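You operate a simulated robot arm through the tools that you are given. There is no shell and no other tool. Be economical: measure what you need, move in short steps, check, and stop when the job is done.

You run a simulated robot arm. Do the job below in one go: nothing can be reset, and whatever is moved stays where it is left.

Task
Wipe the smudge off the screen with the grey cloth.
Fine: switch the monitor off before you wipe and on again after. The cloth goes back. What is to be rubbed or washed off counts as gone when no trace of it is left.

The check looks at the end state, three seconds after you hand in, the way a careful person would. Anything else that was tipped, shoved, dropped, spilled or broken makes it a failure. Flat cloth is picked up by pressing the open fingertips on it (5 to 10 N) and closing them slowly along it; thin cloth reads only 2 to 8 mm in the jaws.

Robot
A 7-joint arm with a two-finger parallel gripper, fixed in place. Base frame: the origin is at the foot of the arm, x ahead of it, y to its left, z up; the work surface is at about z = 730. Units: mm, degrees, N and s.
With the tool pointing down near the work surface it reaches from about 180 to 740 mm from the base axis. Its first joint turns from -166.0 to 166.0 degrees. Payload 1.57 kg.
Tool frame: the origin (TCP) lies between the finger pads and is the grasp point; the fingertips stand 30 mm ahead of it; z points along the fingers, y is the line along which they close. Largest opening 110 mm; finger width 24, thickness 12; the body of the gripper, 48 by 112 mm, starts 78 mm behind the TCP.
Orientation is that of the tool frame in the base frame, as [roll, pitch, yaw] about the fixed x, y, z axes, in that order (R = Rz(yaw) Ry(pitch) Rx(roll)). With the fingers straight down and closing along the base's y, the tool's x points along the base's -x, its y along +y and its z along -z.

Tools
- The arm moves only by the tool move_arm. Its argument "rows" is a list of rows, each a list of 7 numbers: the closure, from 0 (fully open) to 1 (shut), then the shift along the tool's x, y, z in mm, then the turn, a rotation vector about the tool's x, y, z in degrees. In form: [[hand, dx, dy, dz, ax, ay, az], ...]. A call has 1 to 20 rows; each row is the pose to reach, as a shift and turn from the pose commanded when the call began, along the tool's axes at that moment. Each row takes 0.2 s and may step no farther than 50 mm and 8.6 degrees from the row before; otherwise, or with a gripper value out of range, the whole call is refused. Where a pose cannot be reached the arm comes as near as it can. A force on the tool above 50 N (or 10 N above the force at the start of the call, whichever is more), or a blocked arm, ends the call early, and 0.2 s more pass. Each finger travels about 45 mm/s and halts on what it meets, pressing with about 27 N; the grip force reading is that of the motor and also rises with nothing between the fingers. The clock runs only during rows and for 0.2 s after the last one: add rows that repeat a pose to give the fingers time. The reply holds the time, the measured pose of the TCP, the force on the tool along the base axes, the opening and the grip force, in the units named above and with some noise, with the torque about the TCP (base axes, N m) and any sound that the robot's microphone picked up.
- Cameras (640 x 400 px; columns grow to the right, rows downward): "scene" is fixed at [221.1, 499.7, 1595.9]; the picture's right is [-0.99, -0.10, 0.00], its down [-0.04, 0.44, -0.90] and it looks along [0.09, -0.89, -0.44] (base axes); focal length 327 px, centre (320, 200). "wrist" rides on the gripper at [70, 16, -141] in the tool frame; the picture's right is [-0.23, 0.97, 0.00], its down [-0.86, -0.20, -0.48] and it looks along [-0.47, -0.11, 0.88] (tool axes); focal length 222 px, centre (320, 200). There is no depth. A picture from a camera that has moved, and an enlarged one, comes with that camera's place and axes in the base frame and with its lens.
- snapshot(camera): a new picture of that camera. It takes no simulated time.
- slide_trunk(by): slides the trunk up (or, below 0, down) by that many mm; the arm rides with it, the base frame stays. It gives what a move gives, with no picture.
- inspect(camera, box): a new picture of the part [left, top, right, bottom] of that camera's present view, enlarged. It takes no simulated time.
- hand_in(): hands the job in; it is judged then, once.

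Go step by step. Nothing tells you positions but the pictures and the camera data: compare them with the known pose of the tool, close in by small moves and look again before you grip or let go. The budget is 120 turns and 76 pictures, counting those below and the enlarged ones. Unless the task says otherwise, let go and move clear before handing in, and close with one line.

The tools are called after "Request:" by a JSON object that holds its "op" and its "data". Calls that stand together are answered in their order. move_arm: Moves the arm, as the interface text tells. Its arguments: {"type":"object","properties":{"rows":{"type":"array"}},"required":["rows"]} The other tools are called the same way: slide_trunk (by) slides the trunk up or down; snapshot (camera) takes a picture; inspect (camera, box) takes an enlarged picture of a part of a camera's view; hand_in () hands the job in.

At the start:

```text
time_s: 0.0
tcp_pos: [186.8, -392.9, 1232.1]
tool_rot: [-180.0, 0.0, -180.0]
wrist_force: [-0.7, -0.3, -0.3]
moment: [0.0, 0.01, -0.01]
width: 110.2
gripper_force: 0.1
trunk travel left (down, up): [-534.0, 56.0]
```

scene: 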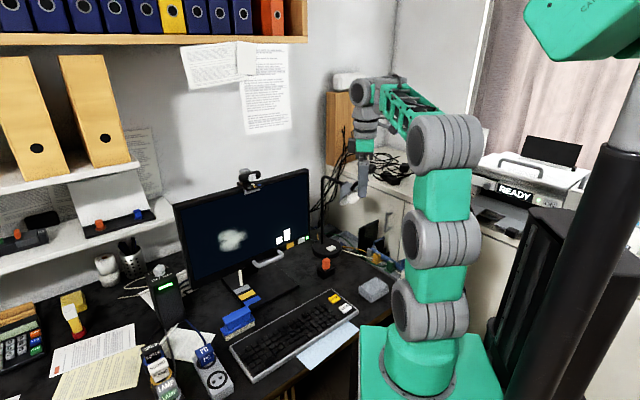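
wrist: 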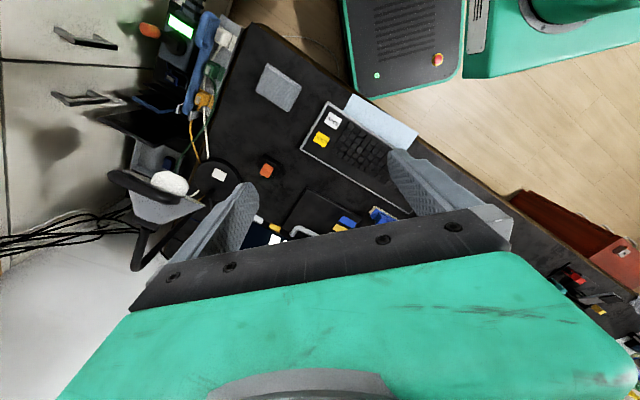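

I see a desk with a monitor showing a pale smudge, a keyboard, a grey cloth-like square near the keyboard's right end, and several switches. I'll enlarge the key areas first.

Request:
{"op": "inspect", "data": {"camera": "scene", "box": [160, 160, 320, 260]}}

Request:
{"op": "inspect", "data": {"camera": "scene", "box": [280, 220, 440, 320]}}

Request:
{"op": "inspect", "data": {"camera": "scene", "box": [120, 260, 280, 400]}}

```text
4.00 times, centred on (240, 210) of scene
camera zoom: at [221.1, 499.7, 1595.9], right [-0.99, -0.1, 0.0], down [-0.04, 0.44, -0.9], along [0.09, -0.89, -0.44], focal length 1310 px, centre (640, 160)
```

zoom: 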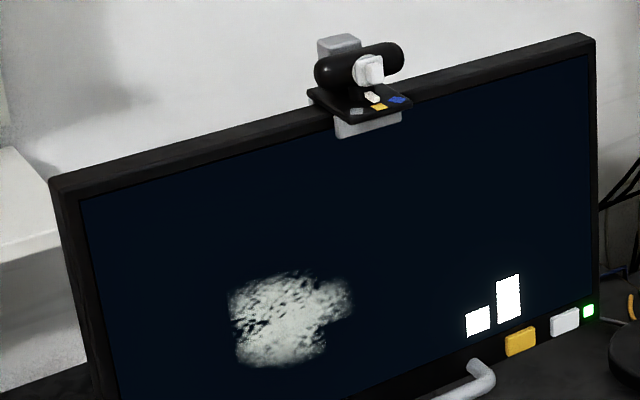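

```text
4.00 times, centred on (360, 270) of scene
camera zoom: at [221.1, 499.7, 1595.9], right [-0.99, -0.1, 0.0], down [-0.04, 0.44, -0.9], along [0.09, -0.89, -0.44], focal length 1310 px, centre (160, -80)
```

zoom: 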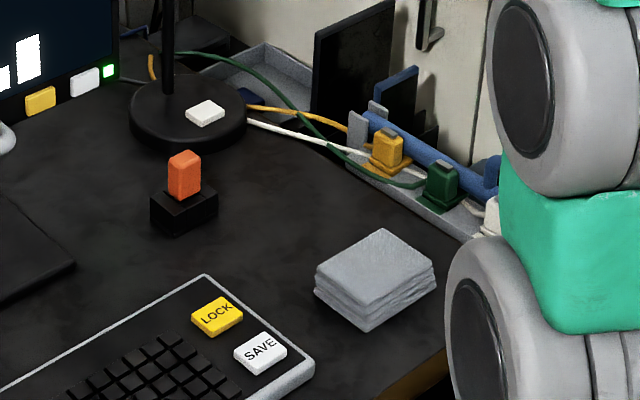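

```text
2.86 times, centred on (200, 330) of scene
camera zoom: at [221.1, 499.7, 1595.9], right [-0.99, -0.1, 0.0], down [-0.04, 0.44, -0.9], along [0.09, -0.89, -0.44], focal length 935 px, centre (663, -171)
```

zoom: 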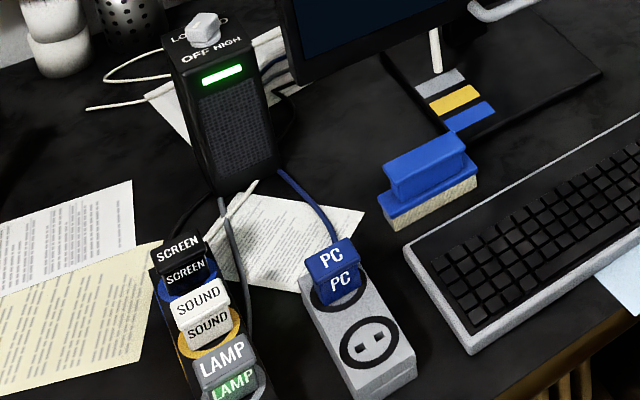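

The cloth appears to sit near (116, -475) on the desk. I need a closer look at the monitor's lower edge and the controls from the wrist camera.

Request:
{"op": "inspect", "data": {"camera": "wrist", "box": [180, 140, 420, 260]}}

Request:
{"op": "inspect", "data": {"camera": "scene", "box": [225, 215, 325, 275]}}

```text
2.67 times, centred on (300, 200) of wrist
camera zoom: at [116.7, -375.1, 1373.5], right [0.23, 0.97, 0.0], down [0.86, -0.2, 0.48], along [0.47, -0.11, -0.88], focal length 592 px, centre (373, 200)
```

zoom: 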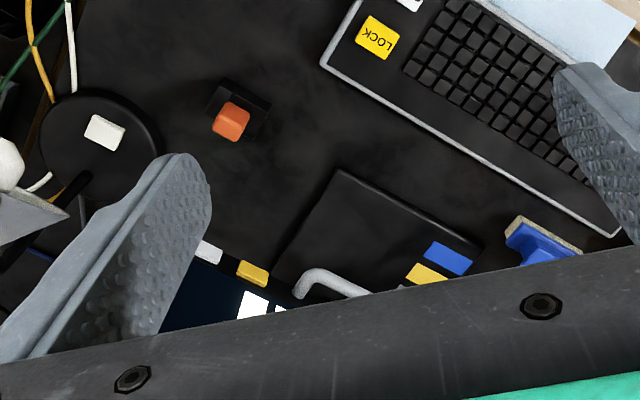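

```text
6.40 times, centred on (275, 245) of scene
camera zoom: at [221.1, 499.7, 1595.9], right [-0.99, -0.1, 0.0], down [-0.04, 0.44, -0.9], along [0.09, -0.89, -0.44], focal length 2095 px, centre (608, -88)
```

zoom: 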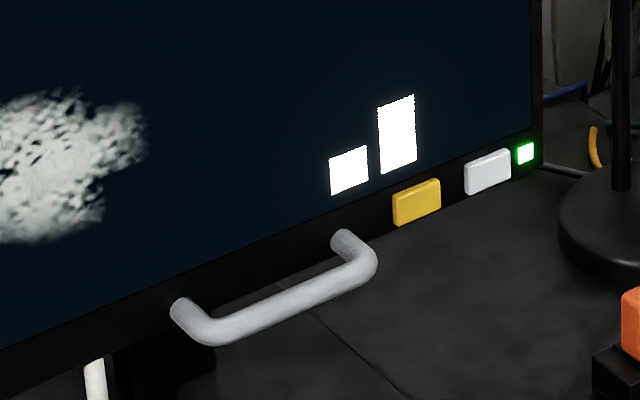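

The white button by the LED triangulates to about (412, -620, 855), the yellow one to (452, -586, 850), and the screen faces roughly (-0.65, 0.76, 0). Before moving I'll check what is around the gripper.

Request:
{"op": "inspect", "data": {"camera": "scene", "box": [290, 60, 450, 260]}}

```text
2.00 times, centred on (370, 160) of scene
camera zoom: at [221.1, 499.7, 1595.9], right [-0.99, -0.1, 0.0], down [-0.04, 0.44, -0.9], along [0.09, -0.89, -0.44], focal length 655 px, centre (220, 280)
```

zoom: 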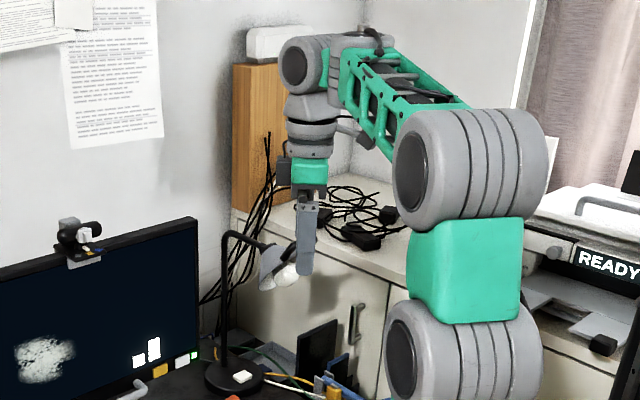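

The lamp head stands at about (233, -733, 985), well behind the gripper. I'll turn the hand about the vertical while moving towards the space in front of the monitor.

Request:
{"op": "move_arm", "data": {"rows": [[0, -11, 3, 5, 0, 0, -8.1], [0, -22, 6, 10, 0, 0, -16.2], [0, -33, 9, 15, 0, 0, -24.3], [0, -44, 12, 20, 0, 0, -32.4], [0, -55, 16, 25, 0, 0, -40.5], [0, -66, 19, 30, 0, 0, -48.6], [0, -77, 22, 35, 0, 0, -56.7], [0, -88, 25, 40, 0, 0, -64.8], [0, -99, 28, 45, 0, 0, -72.9], [0, -110, 31, 50, 0, 0, -81], [0, -121, 34, 55, 0, 0, -89.1], [0, -132, 37, 60, 0, 0, -97.2], [0, -143, 41, 65, 0, 0, -105.3], [0, -154, 44, 70, 0, 0, -113.4], [0, -165, 47, 76, 0, 0, -121.5], [0, -173, 50, 82, 0, 0, -129.6]]}}

```text
time_s: 3.4
tcp_pos: [361.5, -340.5, 1152.0]
tool_rot: [179.9, 0.0, -50.3]
wrist_force: [0.2, -0.5, -0.2]
moment: [0.01, 0.02, -0.02]
width: 109.8
gripper_force: 0.1
trunk travel left (down, up): [-534.0, 56.0]
```

The yaw turn succeeded. Now I tilt the tool up to horizontal facing the screen, lowering it a bit.

Request:
{"op": "move_arm", "data": {"rows": [[0, 0, 0, 13, 0, 8.2, 0], [0, 0, 0, 26, 0, 16.4, 0], [0, 0, 0, 40, 0, 24.6, 0], [0, 0, 0, 53, 0, 32.8, 0], [0, 0, 0, 66, 0, 41, 0], [0, 0, 0, 80, 0, 49.2, 0], [0, 0, 0, 93, 0, 57.4, 0], [0, 0, 0, 106, 0, 65.6, 0], [0, 0, 0, 120, 0, 73.8, 0], [0, 0, 0, 135, 0, 82, 0], [0, 0, 0, 150, 0, 90, 0]]}}

Request:
{"op": "snapshot", "data": {"camera": "wrist"}}

Request:
{"op": "snapshot", "data": {"camera": "scene"}}

```text
time_s: 5.0
tcp_pos: [389.4, -427.0, 1054.5]
tool_rot: [-173.5, -40.9, -62.2]
wrist_force: [-0.2, 1.2, 0.0]
moment: [-0.09, -0.03, -0.04]
width: 110.1
gripper_force: 0.0
out of reach, approached as far as the arm can: row 2, 3, 4, 5, 6, 7
trunk travel left (down, up): [-534.0, 56.0]
stopped in row 7: the arm was blocked; the commanded pose is now the measured one
```

```text
67 pictures are left
camera wrist: at [342.6, -407.5, 1204.5], right [-0.9, -0.36, -0.23], down [-0.33, 0.93, -0.18], along [0.28, -0.09, -0.96], focal length 222 px, centre (320, 200)
```

wrist: 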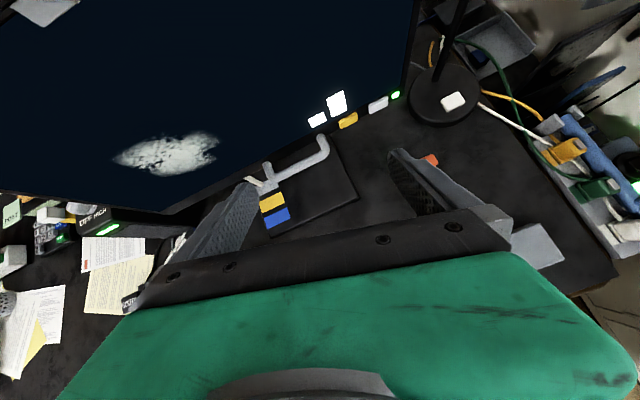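

```text
66 pictures are left
```

scene: 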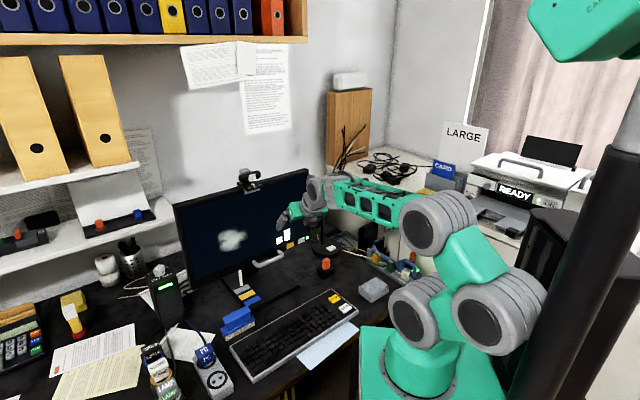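

The tilt was blocked because the wrist would have come too near the arm's own base. The refined screen line runs from the LED (391, -652, 848) to the bottom-left corner (737, -315, 836), so the screen faces about (-0.70, 0.71, 0), with the smudge at about (622, -416, 975). I'll straighten the tool nearer to the screen.

Request:
{"op": "move_arm", "data": {"rows": [[0, 0, -1, 10, 1.36, 6.9, -1.4], [0, 0, -2, 20, 2.7, 13.8, -2.8], [0, 0, -3, 31, 4.1, 20.7, -4.2], [0, 0, -4, 41, 5.4, 27.5, -5.7], [0, 0, -4, 51, 6.8, 34.4, -7.1], [0, 0, -5, 62, 8.1, 41.3, -8.5], [0, 0, -6, 72, 9.5, 48.2, -9.9]]}}

```text
time_s: 6.6
tcp_pos: [397.4, -424.3, 978.6]
tool_rot: [-158.0, -89.1, -71.7]
wrist_force: [-0.2, -0.7, 0.6]
moment: [0.06, -0.04, 0.06]
width: 109.6
gripper_force: 0.3
out of reach, approached as far as the arm can: row 1, 2, 3, 4, 5, 6, 7
trunk travel left (down, up): [-534.0, 56.0]
```

Request:
{"op": "snapshot", "data": {"camera": "wrist"}}

Request:
{"op": "snapshot", "data": {"camera": "scene"}}

```text
65 pictures are left
camera wrist: at [293.0, -327.5, 1049.6], right [-0.74, -0.63, -0.23], down [-0.16, 0.51, -0.85], along [0.65, -0.59, -0.48], focal length 222 px, centre (320, 200)
```

wrist: 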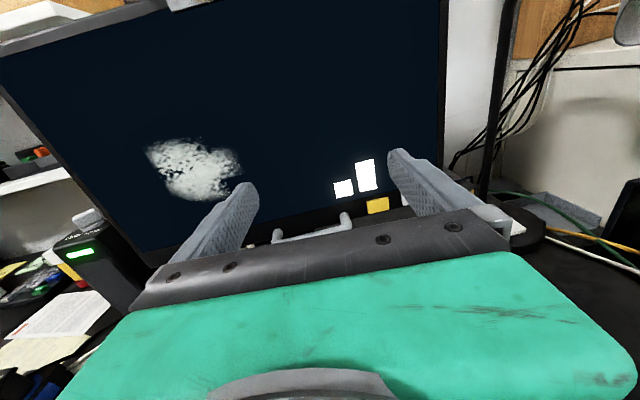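

```text
64 pictures are left
```

scene: 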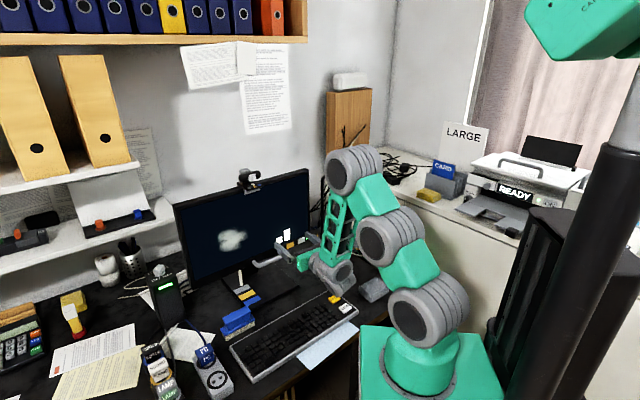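

The tool is now nearly horizontal and facing the screen, but the forearm is steep and near a limit. Lowering the trunk will both bring the hand to button height and give the arm more freedom.

Request:
{"op": "slide_trunk", "data": {"by": -100}}

Request:
{"op": "snapshot", "data": {"camera": "wrist"}}

```text
time_s: 7.9
tcp_pos: [398.2, -421.5, 877.1]
tool_rot: [-162.0, -89.0, -67.5]
wrist_force: [1.0, 0.8, 0.3]
moment: [0.03, 0.0, 0.0]
width: 110.0
gripper_force: 0.1
trunk travel left (down, up): [-434.0, 156.0]
```

```text
63 pictures are left
camera wrist: at [293.7, -326.5, 949.3], right [-0.74, -0.63, -0.23], down [-0.16, 0.51, -0.85], along [0.65, -0.59, -0.48], focal length 222 px, centre (320, 200)
```

wrist: 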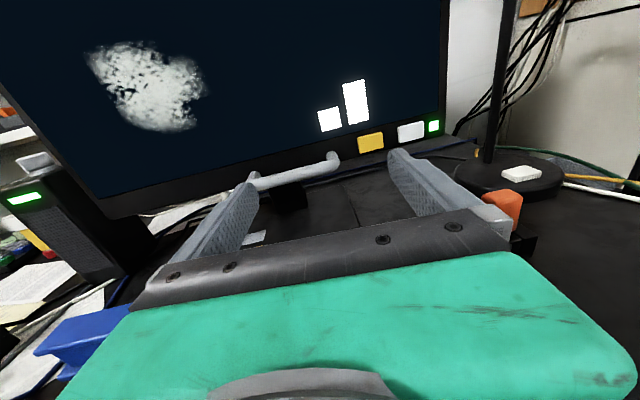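

Request:
{"op": "inspect", "data": {"camera": "wrist", "box": [300, 70, 460, 170]}}

```text
4.00 times, centred on (380, 120) of wrist
camera zoom: at [293.7, -326.5, 949.3], right [-0.74, -0.63, -0.23], down [-0.16, 0.51, -0.85], along [0.65, -0.59, -0.48], focal length 888 px, centre (80, 520)
```

zoom: 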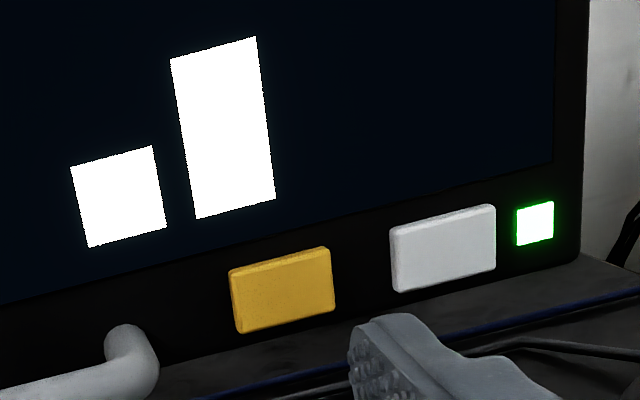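

The white button beside the green LED looks like the power button; it sits at about (413, -630, 855). I'll close the fingers, square up, and come in front of it, stopping 45 mm short.

Request:
{"op": "move_arm", "data": {"rows": [[1, 0, 20, 0, 1, 0.5, 0], [1, 0, 40, 0, 2, 1, 0], [1, 0, 60, 0, 3, 1, 0], [1, 0, 80, 0, 3.9, 1, 0], [1, 0, 100, 0, 3.9, 1, 0], [1, 0, 129, 0, 3.9, 1, 0], [1, -10, 129, 40, 3.9, 1, 0], [1, -23, 129, 93, 3.9, 1, 0], [1, -23, 129, 93, 3.9, 1, 0]]}}

Request:
{"op": "snapshot", "data": {"camera": "wrist"}}

Request:
{"op": "snapshot", "data": {"camera": "scene"}}

```text
refused: row 8 steps farther than a row can; nothing moved
```

```text
61 pictures are left
camera wrist: at [293.7, -326.5, 949.3], right [-0.74, -0.63, -0.23], down [-0.16, 0.51, -0.85], along [0.65, -0.59, -0.48], focal length 222 px, centre (320, 200)
```

wrist: 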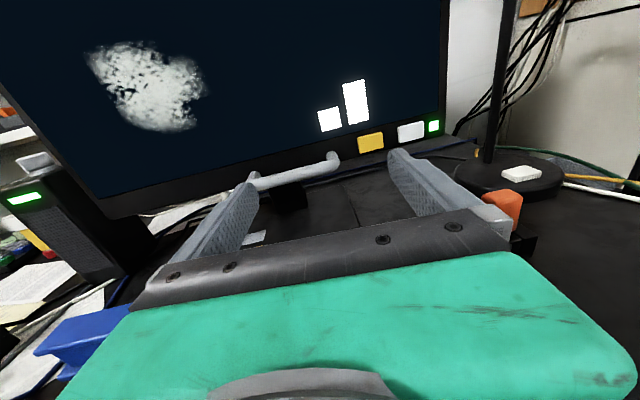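

```text
60 pictures are left
```

scene: 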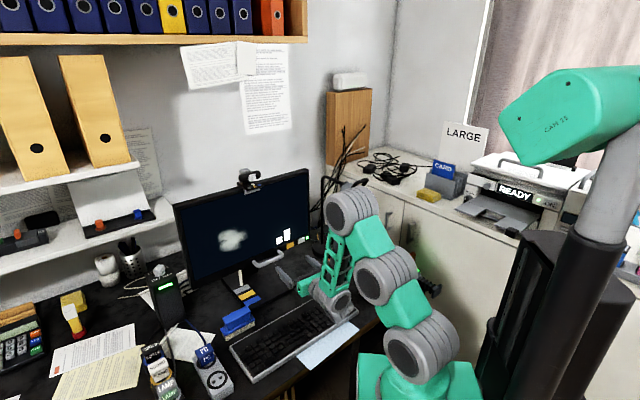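

The call was refused for one long step, so I'll resend it with shorter steps.

Request:
{"op": "move_arm", "data": {"rows": [[1, 0, 20, 0, 1, 0.5, 0], [1, 0, 40, 0, 2, 1, 0], [1, 0, 60, 0, 3, 1, 0], [1, 0, 80, 0, 3.9, 1, 0], [1, 0, 100, 0, 3.9, 1, 0], [1, 0, 129, 0, 3.9, 1, 0], [1, -8, 129, 30, 3.9, 1, 0], [1, -15, 129, 60, 3.9, 1, 0], [1, -23, 129, 93, 3.9, 1, 0], [1, -23, 129, 93, 3.9, 1, 0]]}}

Request:
{"op": "snapshot", "data": {"camera": "wrist"}}

Request:
{"op": "snapshot", "data": {"camera": "scene"}}

```text
time_s: 10.1
tcp_pos: [324.8, -500.1, 818.6]
tool_rot: [-75.9, -89.7, -149.7]
wrist_force: [0.2, 0.8, 0.7]
moment: [-0.01, 0.0, 0.01]
width: 0.0
gripper_force: 21.3
out of reach, approached as far as the arm can: row 5, 6, 7, 8, 9, 10
trunk travel left (down, up): [-434.0, 156.0]
```

```text
59 pictures are left
camera wrist: at [213.0, -410.9, 887.9], right [-0.69, -0.68, -0.23], down [-0.19, 0.48, -0.85], along [0.69, -0.55, -0.46], focal length 222 px, centre (320, 200)
```

wrist: 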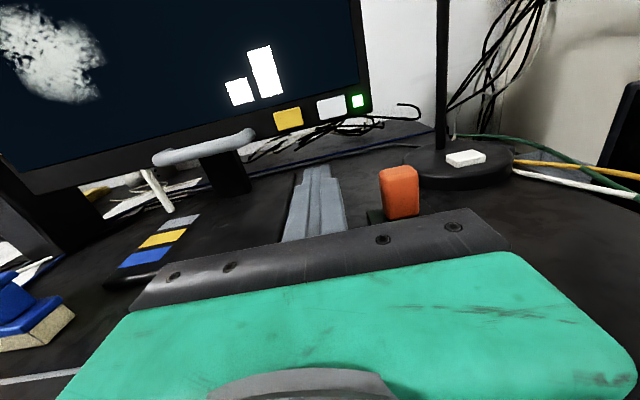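

```text
58 pictures are left
```

scene: 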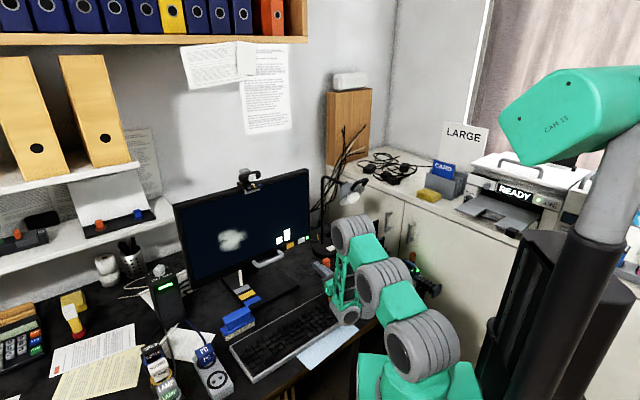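

The arm stopped short with the hand low (z 819) and close to the orange button, since the forearm is hanging too vertically. I'll raise the hand and then lower the trunk to flatten the forearm.

Request:
{"op": "move_arm", "data": {"rows": [[1, 20, 0, 0, 0, 0, 0], [1, 40, 0, 0, 0, 0, 0], [1, 60, 0, 0, 0, 0, 0], [1, 80, 0, 0, 0, 0, 0], [1, 105, 0, 0, 0, 0, 0], [1, 130, 0, 0, 0, 0, 0]]}}

```text
time_s: 11.5
tcp_pos: [303.6, -457.5, 914.0]
tool_rot: [-81.4, -89.7, -144.1]
wrist_force: [0.2, 1.2, 0.5]
moment: [-0.01, -0.03, -0.01]
width: 0.3
gripper_force: 21.6
out of reach, approached as far as the arm can: row 1, 2, 3, 4, 5, 6
trunk travel left (down, up): [-434.0, 156.0]
```

Request:
{"op": "slide_trunk", "data": {"by": -60}}

Request:
{"op": "move_arm", "data": {"rows": [[1, 20, 0, 5, 0, 0, 0], [1, 40, 0, 10, 0, 0, 0], [1, 60, 0, 15, 0, 0, 0], [1, 80, 0, 20, 0, 0, 0], [1, 100, 0, 25, 0, 0, 0]]}}

Request:
{"op": "snapshot", "data": {"camera": "scene"}}

```text
time_s: 12.5
tcp_pos: [303.8, -457.9, 852.6]
tool_rot: [-82.1, -89.6, -143.4]
wrist_force: [-0.5, 0.2, 0.4]
moment: [0.0, 0.03, -0.02]
width: 0.3
gripper_force: 21.3
trunk travel left (down, up): [-374.0, 216.0]
```

```text
time_s: 13.7
tcp_pos: [303.7, -442.4, 874.0]
tool_rot: [-69.3, -89.6, -156.4]
wrist_force: [-0.4, -0.8, -0.1]
moment: [0.03, 0.0, 0.01]
width: 0.0
gripper_force: 21.2
out of reach, approached as far as the arm can: row 1, 2, 3, 4, 5
trunk travel left (down, up): [-374.0, 216.0]
```

```text
57 pictures are left
```

scene: 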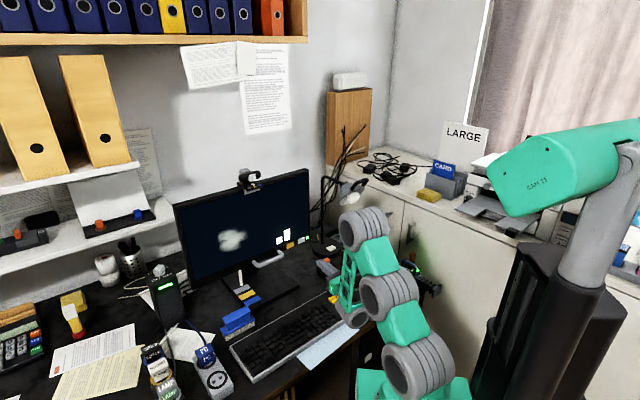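

The fold limit is what stops it: the wrist is too near the shoulder. With the trunk lower I'll go forward towards the button, which opens the elbow.

Request:
{"op": "move_arm", "data": {"rows": [[1, 0, 10, 22, 0, 0, 0], [1, 0, 20, 45, 0, 0, 0], [1, -3, 30, 67, 0, 0, 0], [1, -5, 40, 90, 0, 0, 0], [1, -7, 53, 112, 0, 0, 0], [1, -9, 53, 135, 0, 0, 0], [1, -9, 53, 135, 0, 0, 0]]}}

Request:
{"op": "snapshot", "data": {"camera": "wrist"}}

```text
time_s: 15.3
tcp_pos: [307.5, -478.9, 816.0]
tool_rot: [-83.7, -89.6, -141.9]
wrist_force: [-0.1, 0.9, 0.9]
moment: [-0.01, 0.05, 0.03]
width: 0.0
gripper_force: 21.5
out of reach, approached as far as the arm can: row 1, 2, 3, 4, 5, 6, 7
trunk travel left (down, up): [-374.0, 216.0]
```

```text
56 pictures are left
camera wrist: at [196.0, -389.9, 885.4], right [-0.69, -0.68, -0.23], down [-0.19, 0.48, -0.85], along [0.69, -0.55, -0.46], focal length 222 px, centre (320, 200)
```

wrist: 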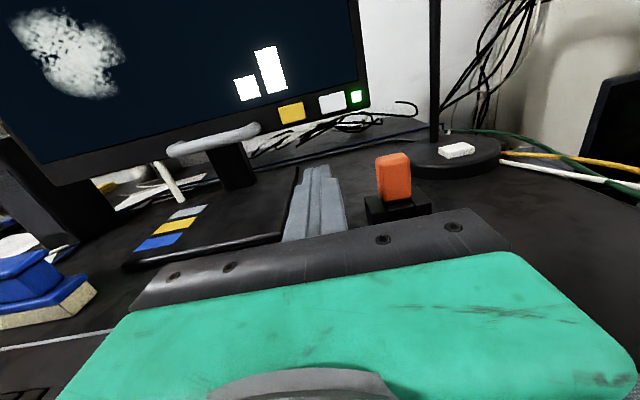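

Request:
{"op": "inspect", "data": {"camera": "scene", "box": [280, 180, 500, 400]}}

```text
1.82 times, centred on (390, 290) of scene
camera zoom: at [221.1, 499.7, 1595.9], right [-0.99, -0.1, 0.0], down [-0.04, 0.44, -0.9], along [0.09, -0.89, -0.44], focal length 595 px, centre (193, 36)
```

zoom: 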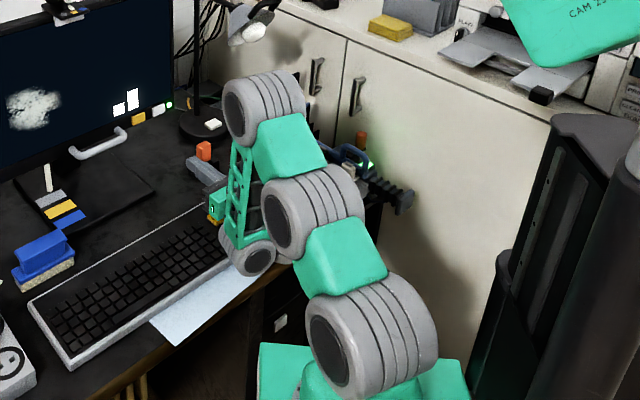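

The forearm is doubled back, so this posture is a dead end. I'll raise the trunk again, turn the tool back down, and then tilt up with the wrist further out.

Request:
{"op": "slide_trunk", "data": {"by": 160}}

Request:
{"op": "move_arm", "data": {"rows": [[1, 5, 0, 0, 0, -8, 0], [1, 10, 0, 0, 0, -16, 0], [1, 15, 0, 0, 0, -24, 0], [1, 20, 0, 0, 0, -32, 0], [1, 25, 0, 0, 0, -40, 0], [1, 30, 0, 0, 0, -48, 0], [1, 35, 0, 0, 0, -56, 0], [1, 40, 0, 0, 0, -64, 0], [1, 45, 0, 0, 0, -72, 0], [1, 50, 0, 0, 0, -80, 0], [1, 55, 0, 0, 0, -88, 0]]}}

Request:
{"op": "snapshot", "data": {"camera": "scene"}}

```text
time_s: 17.1
tcp_pos: [306.3, -479.3, 976.7]
tool_rot: [-84.7, -89.6, -140.9]
wrist_force: [-0.4, -0.7, 0.1]
moment: [0.01, -0.01, -0.04]
width: 0.1
gripper_force: 21.7
trunk travel left (down, up): [-534.0, 56.0]
```

```text
time_s: 18.9
tcp_pos: [301.5, -242.6, 865.1]
tool_rot: [-164.6, -54.4, -57.0]
wrist_force: [0.6, -0.3, -0.4]
moment: [0.0, -0.02, 0.05]
width: 0.1
gripper_force: 21.2
out of reach, approached as far as the arm can: row 1, 2, 3, 4, 5, 6, 7, 8
trunk travel left (down, up): [-534.0, 56.0]
stopped in row 8: the arm was blocked; the commanded pose is now the measured one
```

```text
54 pictures are left
```

scene: 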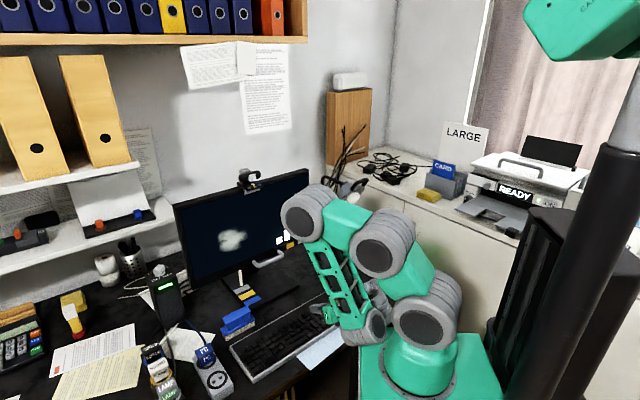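

The hand folded in toward the arm body and stopped. I'll unfold it by moving forward and up with the orientation kept.

Request:
{"op": "move_arm", "data": {"rows": [[1, 20, 0, 5, 0, 0, 0], [1, 45, 0, 5, 0, 0, 0], [1, 70, 0, 5, 0, 0, 0], [1, 95, 0, 0, 0, 0, 0], [1, 120, 0, 0, 0, 0, 0], [1, 145, 0, -5, 0, 0, 0], [1, 170, 0, -5, 0, 0, 0], [1, 195, 0, -5, 0, 0, 0], [1, 220, 0, -10, 0, 0, 0], [1, 245, 0, -10, 0, 0, 0], [1, 270, 0, -15, 0, 0, 0]]}}

Request:
{"op": "snapshot", "data": {"camera": "scene"}}

```text
time_s: 21.2
tcp_pos: [297.0, -242.4, 867.2]
tool_rot: [-164.4, -54.1, -57.4]
wrist_force: [-0.4, 1.0, -0.2]
moment: [0.0, 0.0, 0.03]
width: 0.0
gripper_force: 20.5
out of reach, approached as far as the arm can: row 1, 2, 3, 4, 5, 6, 7, 8, 9, 10, 11
trunk travel left (down, up): [-534.0, 56.0]
```

```text
53 pictures are left
```

scene: 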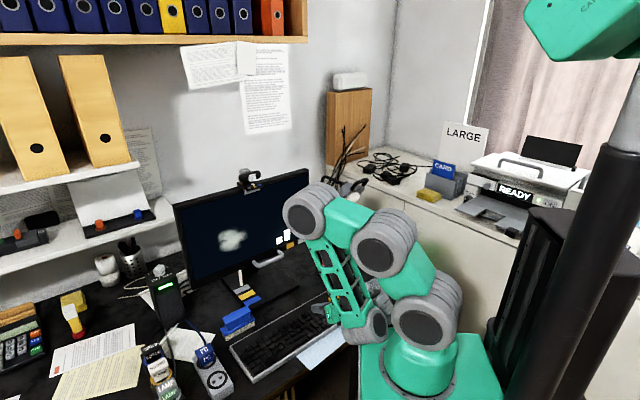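

Request:
{"op": "inspect", "data": {"camera": "scene", "box": [270, 170, 490, 390]}}

Request:
{"op": "move_arm", "data": {"rows": [[1, 0, 0, 25, 0, 4, 0], [1, 0, 0, 50, 0, 8, 0], [1, 0, 0, 75, 0, 12, 0], [1, 0, 0, 100, 0, 16, 0]]}}

```text
1.82 times, centred on (380, 280) of scene
camera zoom: at [221.1, 499.7, 1595.9], right [-0.99, -0.1, 0.0], down [-0.04, 0.44, -0.9], along [0.09, -0.89, -0.44], focal length 595 px, centre (211, 54)
```

zoom: 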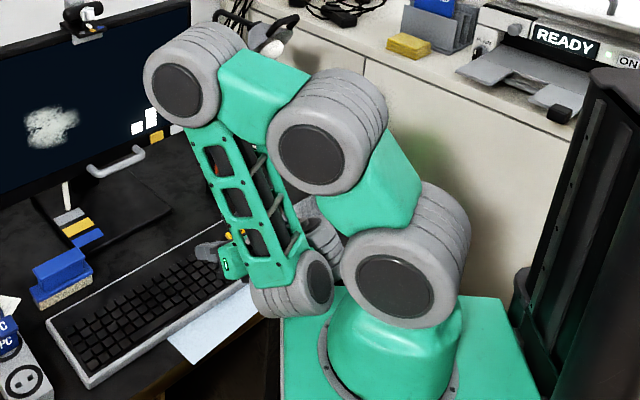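

```text
time_s: 21.9
tcp_pos: [306.3, -262.4, 895.1]
tool_rot: [-172.4, -64.9, -49.2]
wrist_force: [0.6, -0.4, -0.5]
moment: [0.04, 0.02, 0.02]
width: 0.0
gripper_force: 21.3
trunk travel left (down, up): [-534.0, 56.0]
stopped in row 3: the arm was blocked; the commanded pose is now the measured one
```

Request:
{"op": "move_arm", "data": {"rows": [[1, 0, 0, 15, 0, 2, 0], [1, 0, 0, 30, 0, 4, 0]]}}

Request:
{"op": "inspect", "data": {"camera": "scene", "box": [270, 170, 490, 390]}}

```text
time_s: 22.7
tcp_pos: [310.0, -266.4, 902.1]
tool_rot: [-174.8, -67.6, -46.1]
wrist_force: [0.2, 0.2, -0.5]
moment: [0.02, 0.0, 0.0]
width: 0.0
gripper_force: 21.4
trunk travel left (down, up): [-534.0, 56.0]
stopped in row 2: the arm was blocked; the commanded pose is now the measured one
```

```text
1.82 times, centred on (380, 280) of scene
camera zoom: at [221.1, 499.7, 1595.9], right [-0.99, -0.1, 0.0], down [-0.04, 0.44, -0.9], along [0.09, -0.89, -0.44], focal length 595 px, centre (211, 54)
```

zoom: 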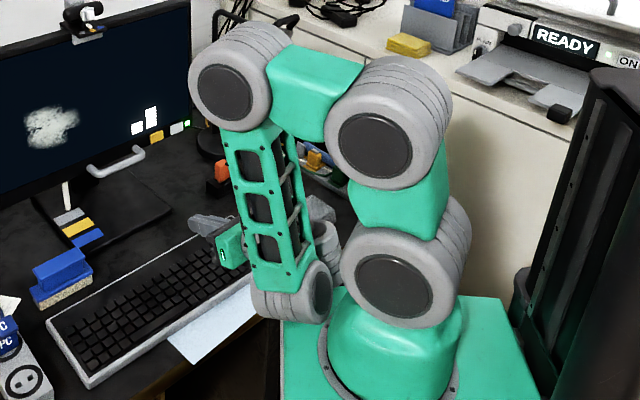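

The arm is unfolding toward a better posture (upper arm leaning back), so I'll continue in this direction.

Request:
{"op": "move_arm", "data": {"rows": [[1, 0, 0, 5, 0, 1, 0], [1, 3, 0, 10, 0, 2, 0], [1, 6, 0, 15, 0, 3, 0], [1, 10, 0, 20, 0, 4, 0], [1, 13, 0, 30, 0, 5, 0], [1, 16, 0, 40, 0, 6, 0], [1, 20, 0, 50, 0, 7, 0]]}}

Request:
{"op": "inspect", "data": {"camera": "scene", "box": [270, 170, 490, 390]}}

```text
time_s: 24.0
tcp_pos: [312.4, -271.6, 905.2]
tool_rot: [-178.2, -69.2, -42.0]
wrist_force: [-0.8, 0.6, 0.7]
moment: [-0.01, -0.03, 0.01]
width: 0.0
gripper_force: 21.5
trunk travel left (down, up): [-534.0, 56.0]
stopped in row 6: the arm was blocked; the commanded pose is now the measured one
```

```text
1.82 times, centred on (380, 280) of scene
camera zoom: at [221.1, 499.7, 1595.9], right [-0.99, -0.1, 0.0], down [-0.04, 0.44, -0.9], along [0.09, -0.89, -0.44], focal length 595 px, centre (211, 54)
```

zoom: 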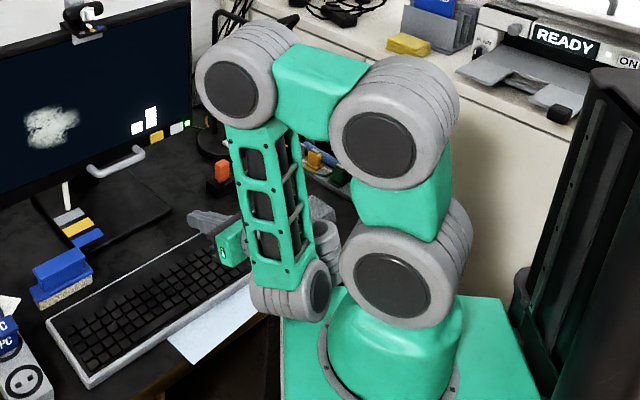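

Request:
{"op": "move_arm", "data": {"rows": [[1, 9, 0, 7, 0, 0, 0], [1, 18, 0, 14, 0, 0, 0], [1, 27, 0, 21, 0, 0, 0], [1, 36, 0, 28, 0, 0, 0], [1, 45, 0, 35, 0, 0, 0], [1, 54, 0, 42, 0, 0, 0], [1, 63, 0, 49, 0, 0, 0], [1, 72, 0, 56, 0, 0, 0]]}}

Request:
{"op": "inspect", "data": {"camera": "scene", "box": [270, 170, 490, 390]}}

```text
time_s: 25.8
tcp_pos: [355.4, -302.8, 926.8]
tool_rot: [-178.3, -69.3, -41.9]
wrist_force: [0.9, 0.6, 0.2]
moment: [0.05, -0.02, -0.02]
width: 0.0
gripper_force: 21.0
out of reach, approached as far as the arm can: row 6, 7, 8
trunk travel left (down, up): [-534.0, 56.0]
```

```text
1.82 times, centred on (380, 280) of scene
camera zoom: at [221.1, 499.7, 1595.9], right [-0.99, -0.1, 0.0], down [-0.04, 0.44, -0.9], along [0.09, -0.89, -0.44], focal length 595 px, centre (211, 54)
```

zoom: 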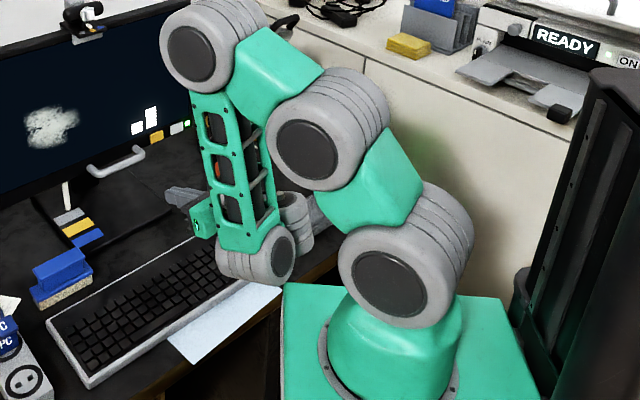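

I think the upper links are stretched while the elbow stays folded. I'll go back to the earlier reached pose (397, -424, 978, level), then unwind along the way I came.

Request:
{"op": "move_arm", "data": {"rows": [[1, 11, 8, 11, 0, 2.6, 0], [1, 22, 16, 22, 0, 5.2, 0], [1, 33, 23, 32, 0, 7.8, 0], [1, 44, 31, 43, 0, 10.4, 0], [1, 55, 39, 54, 0, 13, 0], [1, 66, 46, 65, 0, 15.6, 0], [1, 77, 54, 76, 0, 18.2, 0], [1, 88, 62, 86, 0, 20.7, 0], [1, 88, 62, 86, 0, 20.7, 0]]}}

Request:
{"op": "inspect", "data": {"camera": "scene", "box": [270, 130, 510, 390]}}

```text
time_s: 27.8
tcp_pos: [399.4, -422.7, 978.4]
tool_rot: [-121.4, -89.2, -98.9]
wrist_force: [-0.8, -0.2, 0.0]
moment: [-0.01, 0.01, -0.01]
width: 0.0
gripper_force: 21.5
trunk travel left (down, up): [-534.0, 56.0]
```

```text
1.54 times, centred on (390, 260) of scene
camera zoom: at [221.1, 499.7, 1595.9], right [-0.99, -0.1, 0.0], down [-0.04, 0.44, -0.9], along [0.09, -0.89, -0.44], focal length 504 px, centre (212, 108)
```

zoom: 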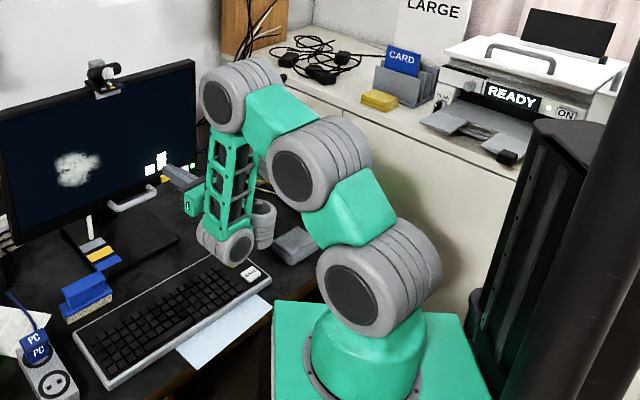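

The pose was reached cleanly this time. Now I'll test straight up from here in small steps.

Request:
{"op": "move_arm", "data": {"rows": [[1, 5, 0, 0, 0, 0, 0], [1, 10, 0, 0, 0, 0, 0], [1, 15, 0, 0, 0, 0, 0], [1, 20, 0, 0, 0, 0, 0], [1, 25, 0, 0, 0, 0, 0], [1, 30, 0, 0, 0, 0, 0]]}}

```text
time_s: 29.2
tcp_pos: [397.2, -419.0, 1006.0]
tool_rot: [-116.7, -89.3, -103.6]
wrist_force: [-0.2, 0.2, -0.3]
moment: [-0.03, -0.01, -0.02]
width: 0.2
gripper_force: 20.8
out of reach, approached as far as the arm can: row 6
trunk travel left (down, up): [-534.0, 56.0]
```

Only about 30 mm higher is possible here, so the wrist itself seems limited in this roll. I'll turn the hand about its own axis (back the way I turned it) and see whether the other roll gives more reach.

Request:
{"op": "move_arm", "data": {"rows": [[1, -10, 0, -3, 0, 0, 8.5], [1, -10, 0, -3, 0, 0, 17], [1, -10, 0, -3, 0, 0, 25.5], [1, -10, 0, -3, 0, 0, 34], [1, -10, 0, -3, 0, 0, 42.5], [1, -10, 0, -3, 0, 0, 51], [1, -10, 0, -3, 0, 0, 59.5], [1, -10, 0, -3, 0, 0, 68], [1, -10, 0, -3, 0, 0, 76.5], [1, -10, 0, -3, 0, 0, 85], [1, -10, 0, -3, 0, 0, 93.5], [1, -10, 0, -3, 0, 0, 102], [1, -10, 0, -3, 0, 0, 110.5], [1, -10, 0, -3, 0, 0, 119], [1, -10, 0, -3, 0, 0, 127.5], [1, -10, 0, -3, 0, 0, 136], [1, -10, 0, -3, 0, 0, 144.5], [1, -10, 0, -3, 0, 0, 153], [1, -10, 0, -3, 0, 0, 161.5], [1, -10, 0, -3, 0, 0, 170]]}}

Request:
{"op": "inspect", "data": {"camera": "scene", "box": [270, 130, 510, 390]}}

```text
time_s: 33.4
tcp_pos: [394.7, -416.3, 995.9]
tool_rot: [-92.3, 80.7, -132.7]
wrist_force: [0.1, 0.0, -0.1]
moment: [-0.02, 0.01, 0.04]
width: 0.2
gripper_force: 21.1
trunk travel left (down, up): [-534.0, 56.0]
```

```text
1.54 times, centred on (390, 260) of scene
camera zoom: at [221.1, 499.7, 1595.9], right [-0.99, -0.1, 0.0], down [-0.04, 0.44, -0.9], along [0.09, -0.89, -0.44], focal length 504 px, centre (212, 108)
```

zoom: 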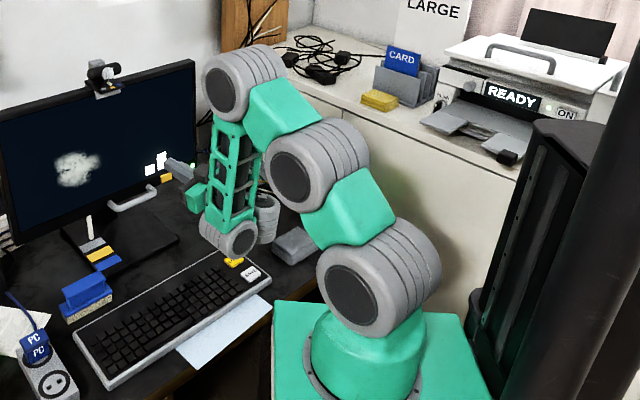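

The hand rolled freely (camera side now underneath). I'll test moving up and forward again.

Request:
{"op": "move_arm", "data": {"rows": [[1, -10, -2, 0, 0, 0, 4], [1, -20, -3, 5, 0, 0, 9], [1, -30, -5, 10, 0, 0, 9], [1, -40, -7, 15, 0, 0, 9], [1, -50, -8, 20, 0, 0, 9], [1, -60, -10, 25, 0, 0, 9]]}}

```text
time_s: 34.8
tcp_pos: [390.2, -412.5, 1019.1]
tool_rot: [-128.9, 89.4, -169.3]
wrist_force: [0.5, -0.6, -0.8]
moment: [0.01, -0.02, 0.0]
width: 0.3
gripper_force: 21.1
out of reach, approached as far as the arm can: row 2, 3, 4, 5, 6
trunk travel left (down, up): [-534.0, 56.0]
```

Same limit, so the wrist is in the wrong branch rather than the wrong roll. I'll swing the hand sideways (toward the right, over the free desk) around the wrist, which lets it re-enter from the tool-down side.

Request:
{"op": "move_arm", "data": {"rows": [[1, 0, -28, -2, 8.2, 0, 0], [1, 0, -56, -8, 16.4, 0, 0], [1, 0, -83, -18, 24.6, 0, 0], [1, 0, -108, -32, 32.8, 0, 0], [1, 0, -131, -49, 41, 0, 0], [1, 0, -151, -69, 49.2, 0, 0], [1, 0, -168, -92, 57.4, 0, 0], [1, 0, -182, -117, 65.6, 0, 0], [1, 0, -192, -144, 73.8, 0, 0], [1, 0, -198, -172, 82, 0, 0]]}}

Request:
{"op": "inspect", "data": {"camera": "scene", "box": [270, 130, 510, 390]}}

```text
time_s: 37.0
tcp_pos: [110.2, -473.1, 1017.6]
tool_rot: [-155.4, 89.0, 82.9]
wrist_force: [0.1, 0.5, 0.0]
moment: [0.0, 0.0, 0.02]
width: 0.2
gripper_force: 21.3
out of reach, approached as far as the arm can: row 10
trunk travel left (down, up): [-534.0, 56.0]
```

```text
1.54 times, centred on (390, 260) of scene
camera zoom: at [221.1, 499.7, 1595.9], right [-0.99, -0.1, 0.0], down [-0.04, 0.44, -0.9], along [0.09, -0.89, -0.44], focal length 504 px, centre (212, 108)
```

zoom: 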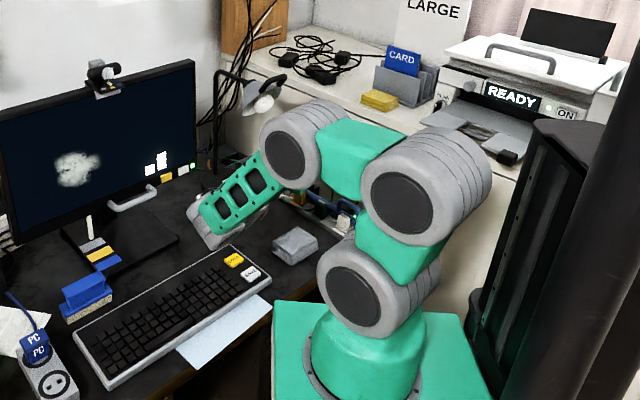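

That worked: the elbow is now back and the forearm reaches forward. Now I tilt the tool down from this sideways pose.

Request:
{"op": "move_arm", "data": {"rows": [[1, 5, 0, -10, 0, 8.2, 0], [1, 10, 0, -20, 0, 16.4, 0], [1, 15, 0, -30, 0, 24.6, 0], [1, 20, 0, -40, 0, 32.8, 0], [1, 25, 0, -50, 0, 41, 0], [1, 30, 0, -60, 0, 49.2, 0], [1, 35, 0, -70, 0, 57.4, 0], [1, 40, 0, -80, 0, 65.6, 0], [1, 45, 0, -90, 0, 73.8, 0], [1, 50, 0, -100, 0, 82, 0], [1, 55, 0, -110, 0, 90, 0]]}}

Request:
{"op": "inspect", "data": {"camera": "scene", "box": [270, 60, 510, 320]}}

```text
time_s: 39.4
tcp_pos: [170.7, -380.2, 961.2]
tool_rot: [-179.6, 0.2, 57.7]
wrist_force: [0.9, -0.1, 0.6]
moment: [-0.03, 0.03, 0.01]
width: 0.1
gripper_force: 21.7
trunk travel left (down, up): [-534.0, 56.0]
```

```text
1.54 times, centred on (390, 190) of scene
camera zoom: at [221.1, 499.7, 1595.9], right [-0.99, -0.1, 0.0], down [-0.04, 0.44, -0.9], along [0.09, -0.89, -0.44], focal length 504 px, centre (212, 215)
```

zoom: 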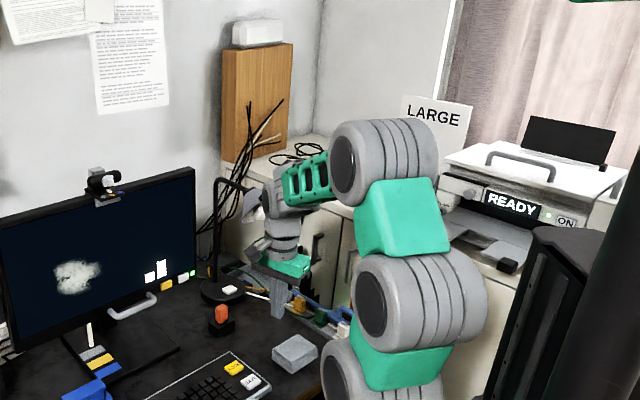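

The tool points down again in a healthy posture. I'll turn the hand to face the screen's direction and place the wrist further out before tilting.

Request:
{"op": "move_arm", "data": {"rows": [[1, 3, 6, 5, 0, 0, 8], [1, 6, 12, 10, 0, 0, 16], [1, 9, 18, 14, 0, 0, 24], [1, 12, 25, 19, 0, 0, 32], [1, 15, 31, 23, 0, 0, 40], [1, 18, 37, 28, 0, 0, 48], [1, 21, 43, 33, 0, 0, 56], [1, 24, 50, 38, 0, 0, 64], [1, 27, 56, 42, 0, 0, 72], [1, 30, 62, 47, 0, 0, 80], [1, 33, 68, 52, 0, 0, 88], [1, 36, 74, 56, 0, 0, 96], [1, 39, 80, 61, 0, 0, 103.5]]}}

```text
time_s: 42.2
tcp_pos: [258.9, -391.5, 902.4]
tool_rot: [179.5, 0.4, -45.9]
wrist_force: [0.2, 0.2, 0.3]
moment: [0.01, -0.04, 0.0]
width: 0.1
gripper_force: 21.5
trunk travel left (down, up): [-534.0, 56.0]
```

Request:
{"op": "move_arm", "data": {"rows": [[1, 24, 0, -2, 0, 8.2, 0], [1, 48, 0, -7, 0, 16.4, 0], [1, 71, 0, -15, 0, 24.6, 0], [1, 92, 0, -27, 0, 32.8, 0]]}}

Request:
{"op": "inspect", "data": {"camera": "scene", "box": [270, 60, 510, 320]}}

```text
time_s: 43.2
tcp_pos: [321.7, -455.5, 927.8]
tool_rot: [179.6, -32.6, -45.6]
wrist_force: [0.2, -0.3, 0.6]
moment: [0.01, 0.0, -0.01]
width: 0.2
gripper_force: 21.9
trunk travel left (down, up): [-534.0, 56.0]
```

```text
1.54 times, centred on (390, 190) of scene
camera zoom: at [221.1, 499.7, 1595.9], right [-0.99, -0.1, 0.0], down [-0.04, 0.44, -0.9], along [0.09, -0.89, -0.44], focal length 504 px, centre (212, 215)
```

zoom: 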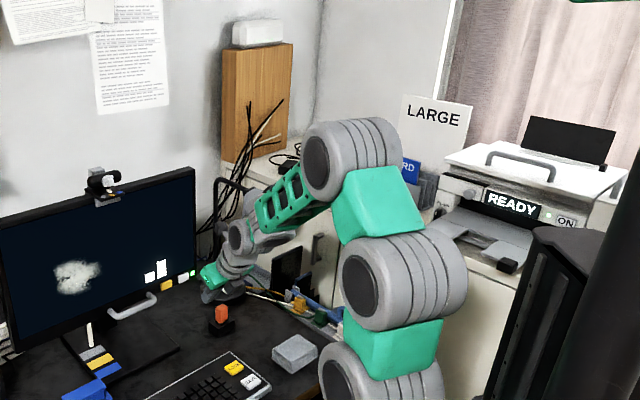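

Request:
{"op": "move_arm", "data": {"rows": [[1, 24, 0, -2, 0, 8.2, 0], [1, 48, 0, -7, 0, 16.4, 0], [1, 71, 0, -15, 0, 24.6, 0], [1, 92, 0, -27, 0, 32.8, 0], [1, 112, 0, -42, 0, 41, 0], [1, 129, 0, -59, 0, 49.2, 0], [1, 143, 0, -78, 0, 57.2, 0]]}}

Request:
{"op": "inspect", "data": {"camera": "scene", "box": [270, 60, 510, 320]}}

```text
time_s: 44.8
tcp_pos: [377.9, -512.8, 1070.2]
tool_rot: [113.9, -89.5, 20.3]
wrist_force: [0.0, -0.7, -0.1]
moment: [0.01, 0.01, 0.0]
width: 0.0
gripper_force: 21.8
trunk travel left (down, up): [-534.0, 56.0]
```

```text
1.54 times, centred on (390, 190) of scene
camera zoom: at [221.1, 499.7, 1595.9], right [-0.99, -0.1, 0.0], down [-0.04, 0.44, -0.9], along [0.09, -0.89, -0.44], focal length 504 px, centre (212, 215)
```

zoom: 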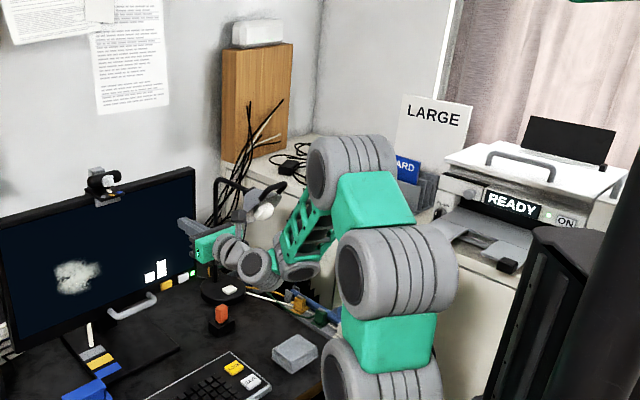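

The tool is level in the good branch now. I'll lower to button height and line up with the white button.

Request:
{"op": "move_arm", "data": {"rows": [[1, -20, 6, 0, 0, 0, 0], [1, -45, 12, 0, 0, 0, 0], [1, -70, 18, 0, 0, 0, 0], [1, -95, 24, 0, 0, 0, 0], [1, -120, 30, 0, 0, 0, 0], [1, -145, 36, 0, 0, 0, 0], [1, -170, 42, 5, 0, 0, 0], [1, -195, 50, 15, 0, 0, 0], [1, -215, 57, 25, 0, 0, 0], [1, -215, 57, 32, 0, 0, 0]]}}

Request:
{"op": "snapshot", "data": {"camera": "wrist"}}

```text
time_s: 47.0
tcp_pos: [355.9, -574.8, 855.7]
tool_rot: [122.8, -89.3, 11.4]
wrist_force: [-0.3, 0.3, -0.5]
moment: [-0.02, 0.02, -0.05]
width: 0.1
gripper_force: 21.0
trunk travel left (down, up): [-534.0, 56.0]
```

```text
42 pictures are left
camera wrist: at [245.9, -484.5, 926.1], right [-0.7, -0.68, -0.22], down [-0.2, 0.48, -0.85], along [0.69, -0.55, -0.47], focal length 222 px, centre (320, 200)
```

wrist: 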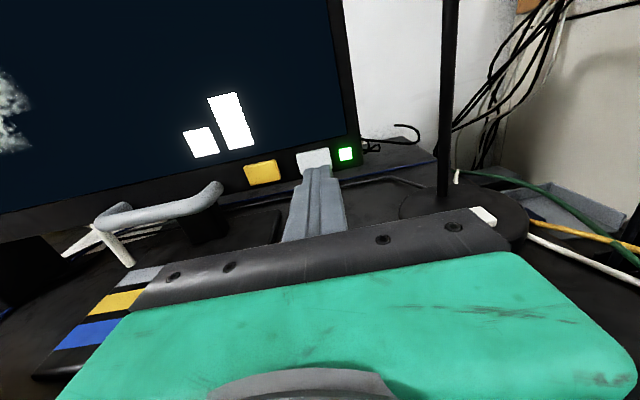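

The fingertips line up with the white button, about 45 mm ahead. I'll press in slowly.

Request:
{"op": "move_arm", "data": {"rows": [[1, 0, -4, 10, 0, 0, 0], [1, 0, -4, 20, 0, 0, 0], [1, 0, -4, 28, 0, 0, 0], [1, 0, -4, 33, 0, 0, 0], [1, 0, -4, 36, 0, 0, 0], [1, 0, -4, 38, 0, 0, 0]]}}

Request:
{"op": "inspect", "data": {"camera": "wrist", "box": [180, 60, 420, 210]}}

```text
time_s: 48.4
tcp_pos: [386.1, -600.0, 856.9]
tool_rot: [127.0, -89.4, 7.2]
wrist_force: [0.3, 0.0, -0.7]
moment: [-0.02, 0.02, 0.0]
width: 0.0
gripper_force: 21.3
trunk travel left (down, up): [-534.0, 56.0]
```

```text
2.67 times, centred on (300, 135) of wrist
camera zoom: at [277.5, -509.5, 926.2], right [-0.7, -0.68, -0.22], down [-0.2, 0.48, -0.85], along [0.69, -0.55, -0.47], focal length 592 px, centre (373, 373)
```

zoom: 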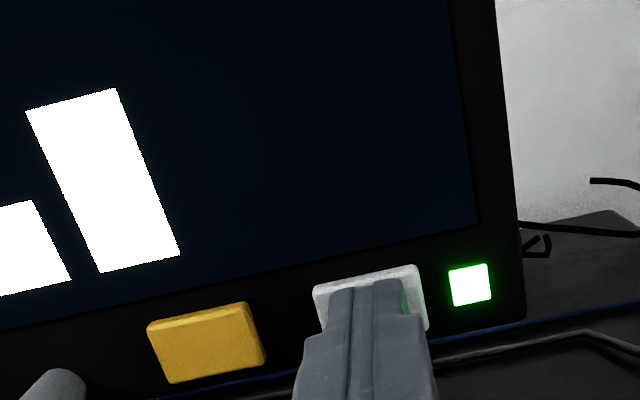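

Well centred on the white button, not yet touching. I'll continue in 2 mm steps.

Request:
{"op": "move_arm", "data": {"rows": [[1, 0, 0, 2, 0, 0, 0], [1, 0, 0, 4, 0, 0, 0], [1, 0, 0, 6, 0, 0, 0], [1, 0, 0, 8, 0, 0, 0]]}}

Request:
{"op": "inspect", "data": {"camera": "wrist", "box": [180, 60, 420, 210]}}

```text
time_s: 49.4
tcp_pos: [393.4, -603.7, 855.1]
tool_rot: [128.0, -89.4, 6.3]
wrist_force: [-3.5, 7.1, 1.0]
moment: [-0.07, -0.02, 0.08]
width: 0.2
gripper_force: 21.4
trunk travel left (down, up): [-534.0, 56.0]
heard: click
```

```text
2.67 times, centred on (300, 135) of wrist
camera zoom: at [282.3, -514.7, 925.7], right [-0.7, -0.68, -0.22], down [-0.2, 0.48, -0.85], along [0.69, -0.55, -0.47], focal length 592 px, centre (373, 373)
```

zoom: 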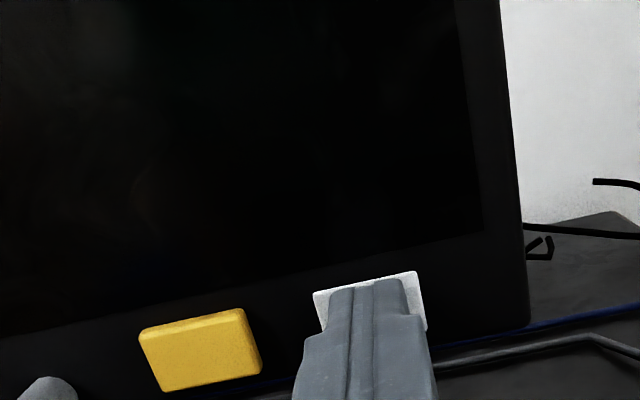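

The click switched the screen off. Now I back off, rise, and turn the tool down to fetch the cloth.

Request:
{"op": "move_arm", "data": {"rows": [[1, 0, 0, -25, 0, 0, 0], [1, 0, 0, -50, 0, 0, 0], [1, 45, 0, -50, 0, 0, 0], [1, 90, 0, -50, 0, 0, 0], [1, 135, 0, -50, 0, 0, 0], [1, 180, 0, -50, 0, 0, 0], [1, 156, 0, -52, 0, -8.2, 0], [1, 132, 0, -57, 0, -16.4, 0], [1, 109, 0, -65, 0, -24.6, 0], [1, 88, 0, -77, 0, -32.8, 0], [1, 68, 0, -92, 0, -41, 0], [1, 51, 0, -109, 0, -49.2, 0], [1, 37, 0, -128, 0, -57.4, 0], [1, 25, 0, -150, 0, -65.6, 0], [1, 17, 0, -173, 0, -73.8, 0], [1, 12, 0, -196, 0, -82, 0], [1, 10, 0, -220, 0, -90, 0]]}}

Request:
{"op": "snapshot", "data": {"camera": "scene"}}

```text
time_s: 53.0
tcp_pos: [238.6, -446.6, 868.1]
tool_rot: [179.6, 0.6, -45.8]
wrist_force: [0.8, 0.0, 0.7]
moment: [-0.02, 0.01, 0.0]
width: 0.2
gripper_force: 21.5
trunk travel left (down, up): [-534.0, 56.0]
```

```text
39 pictures are left
```

scene: 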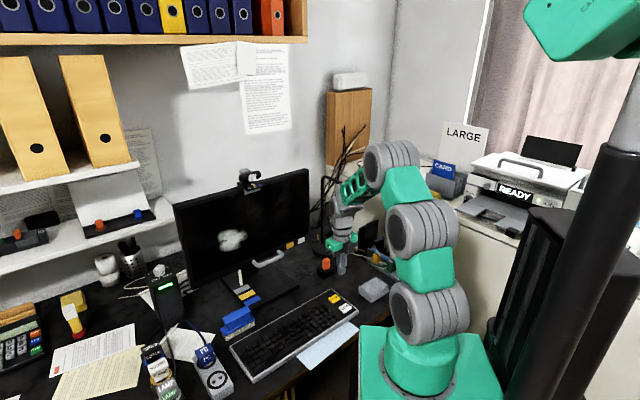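

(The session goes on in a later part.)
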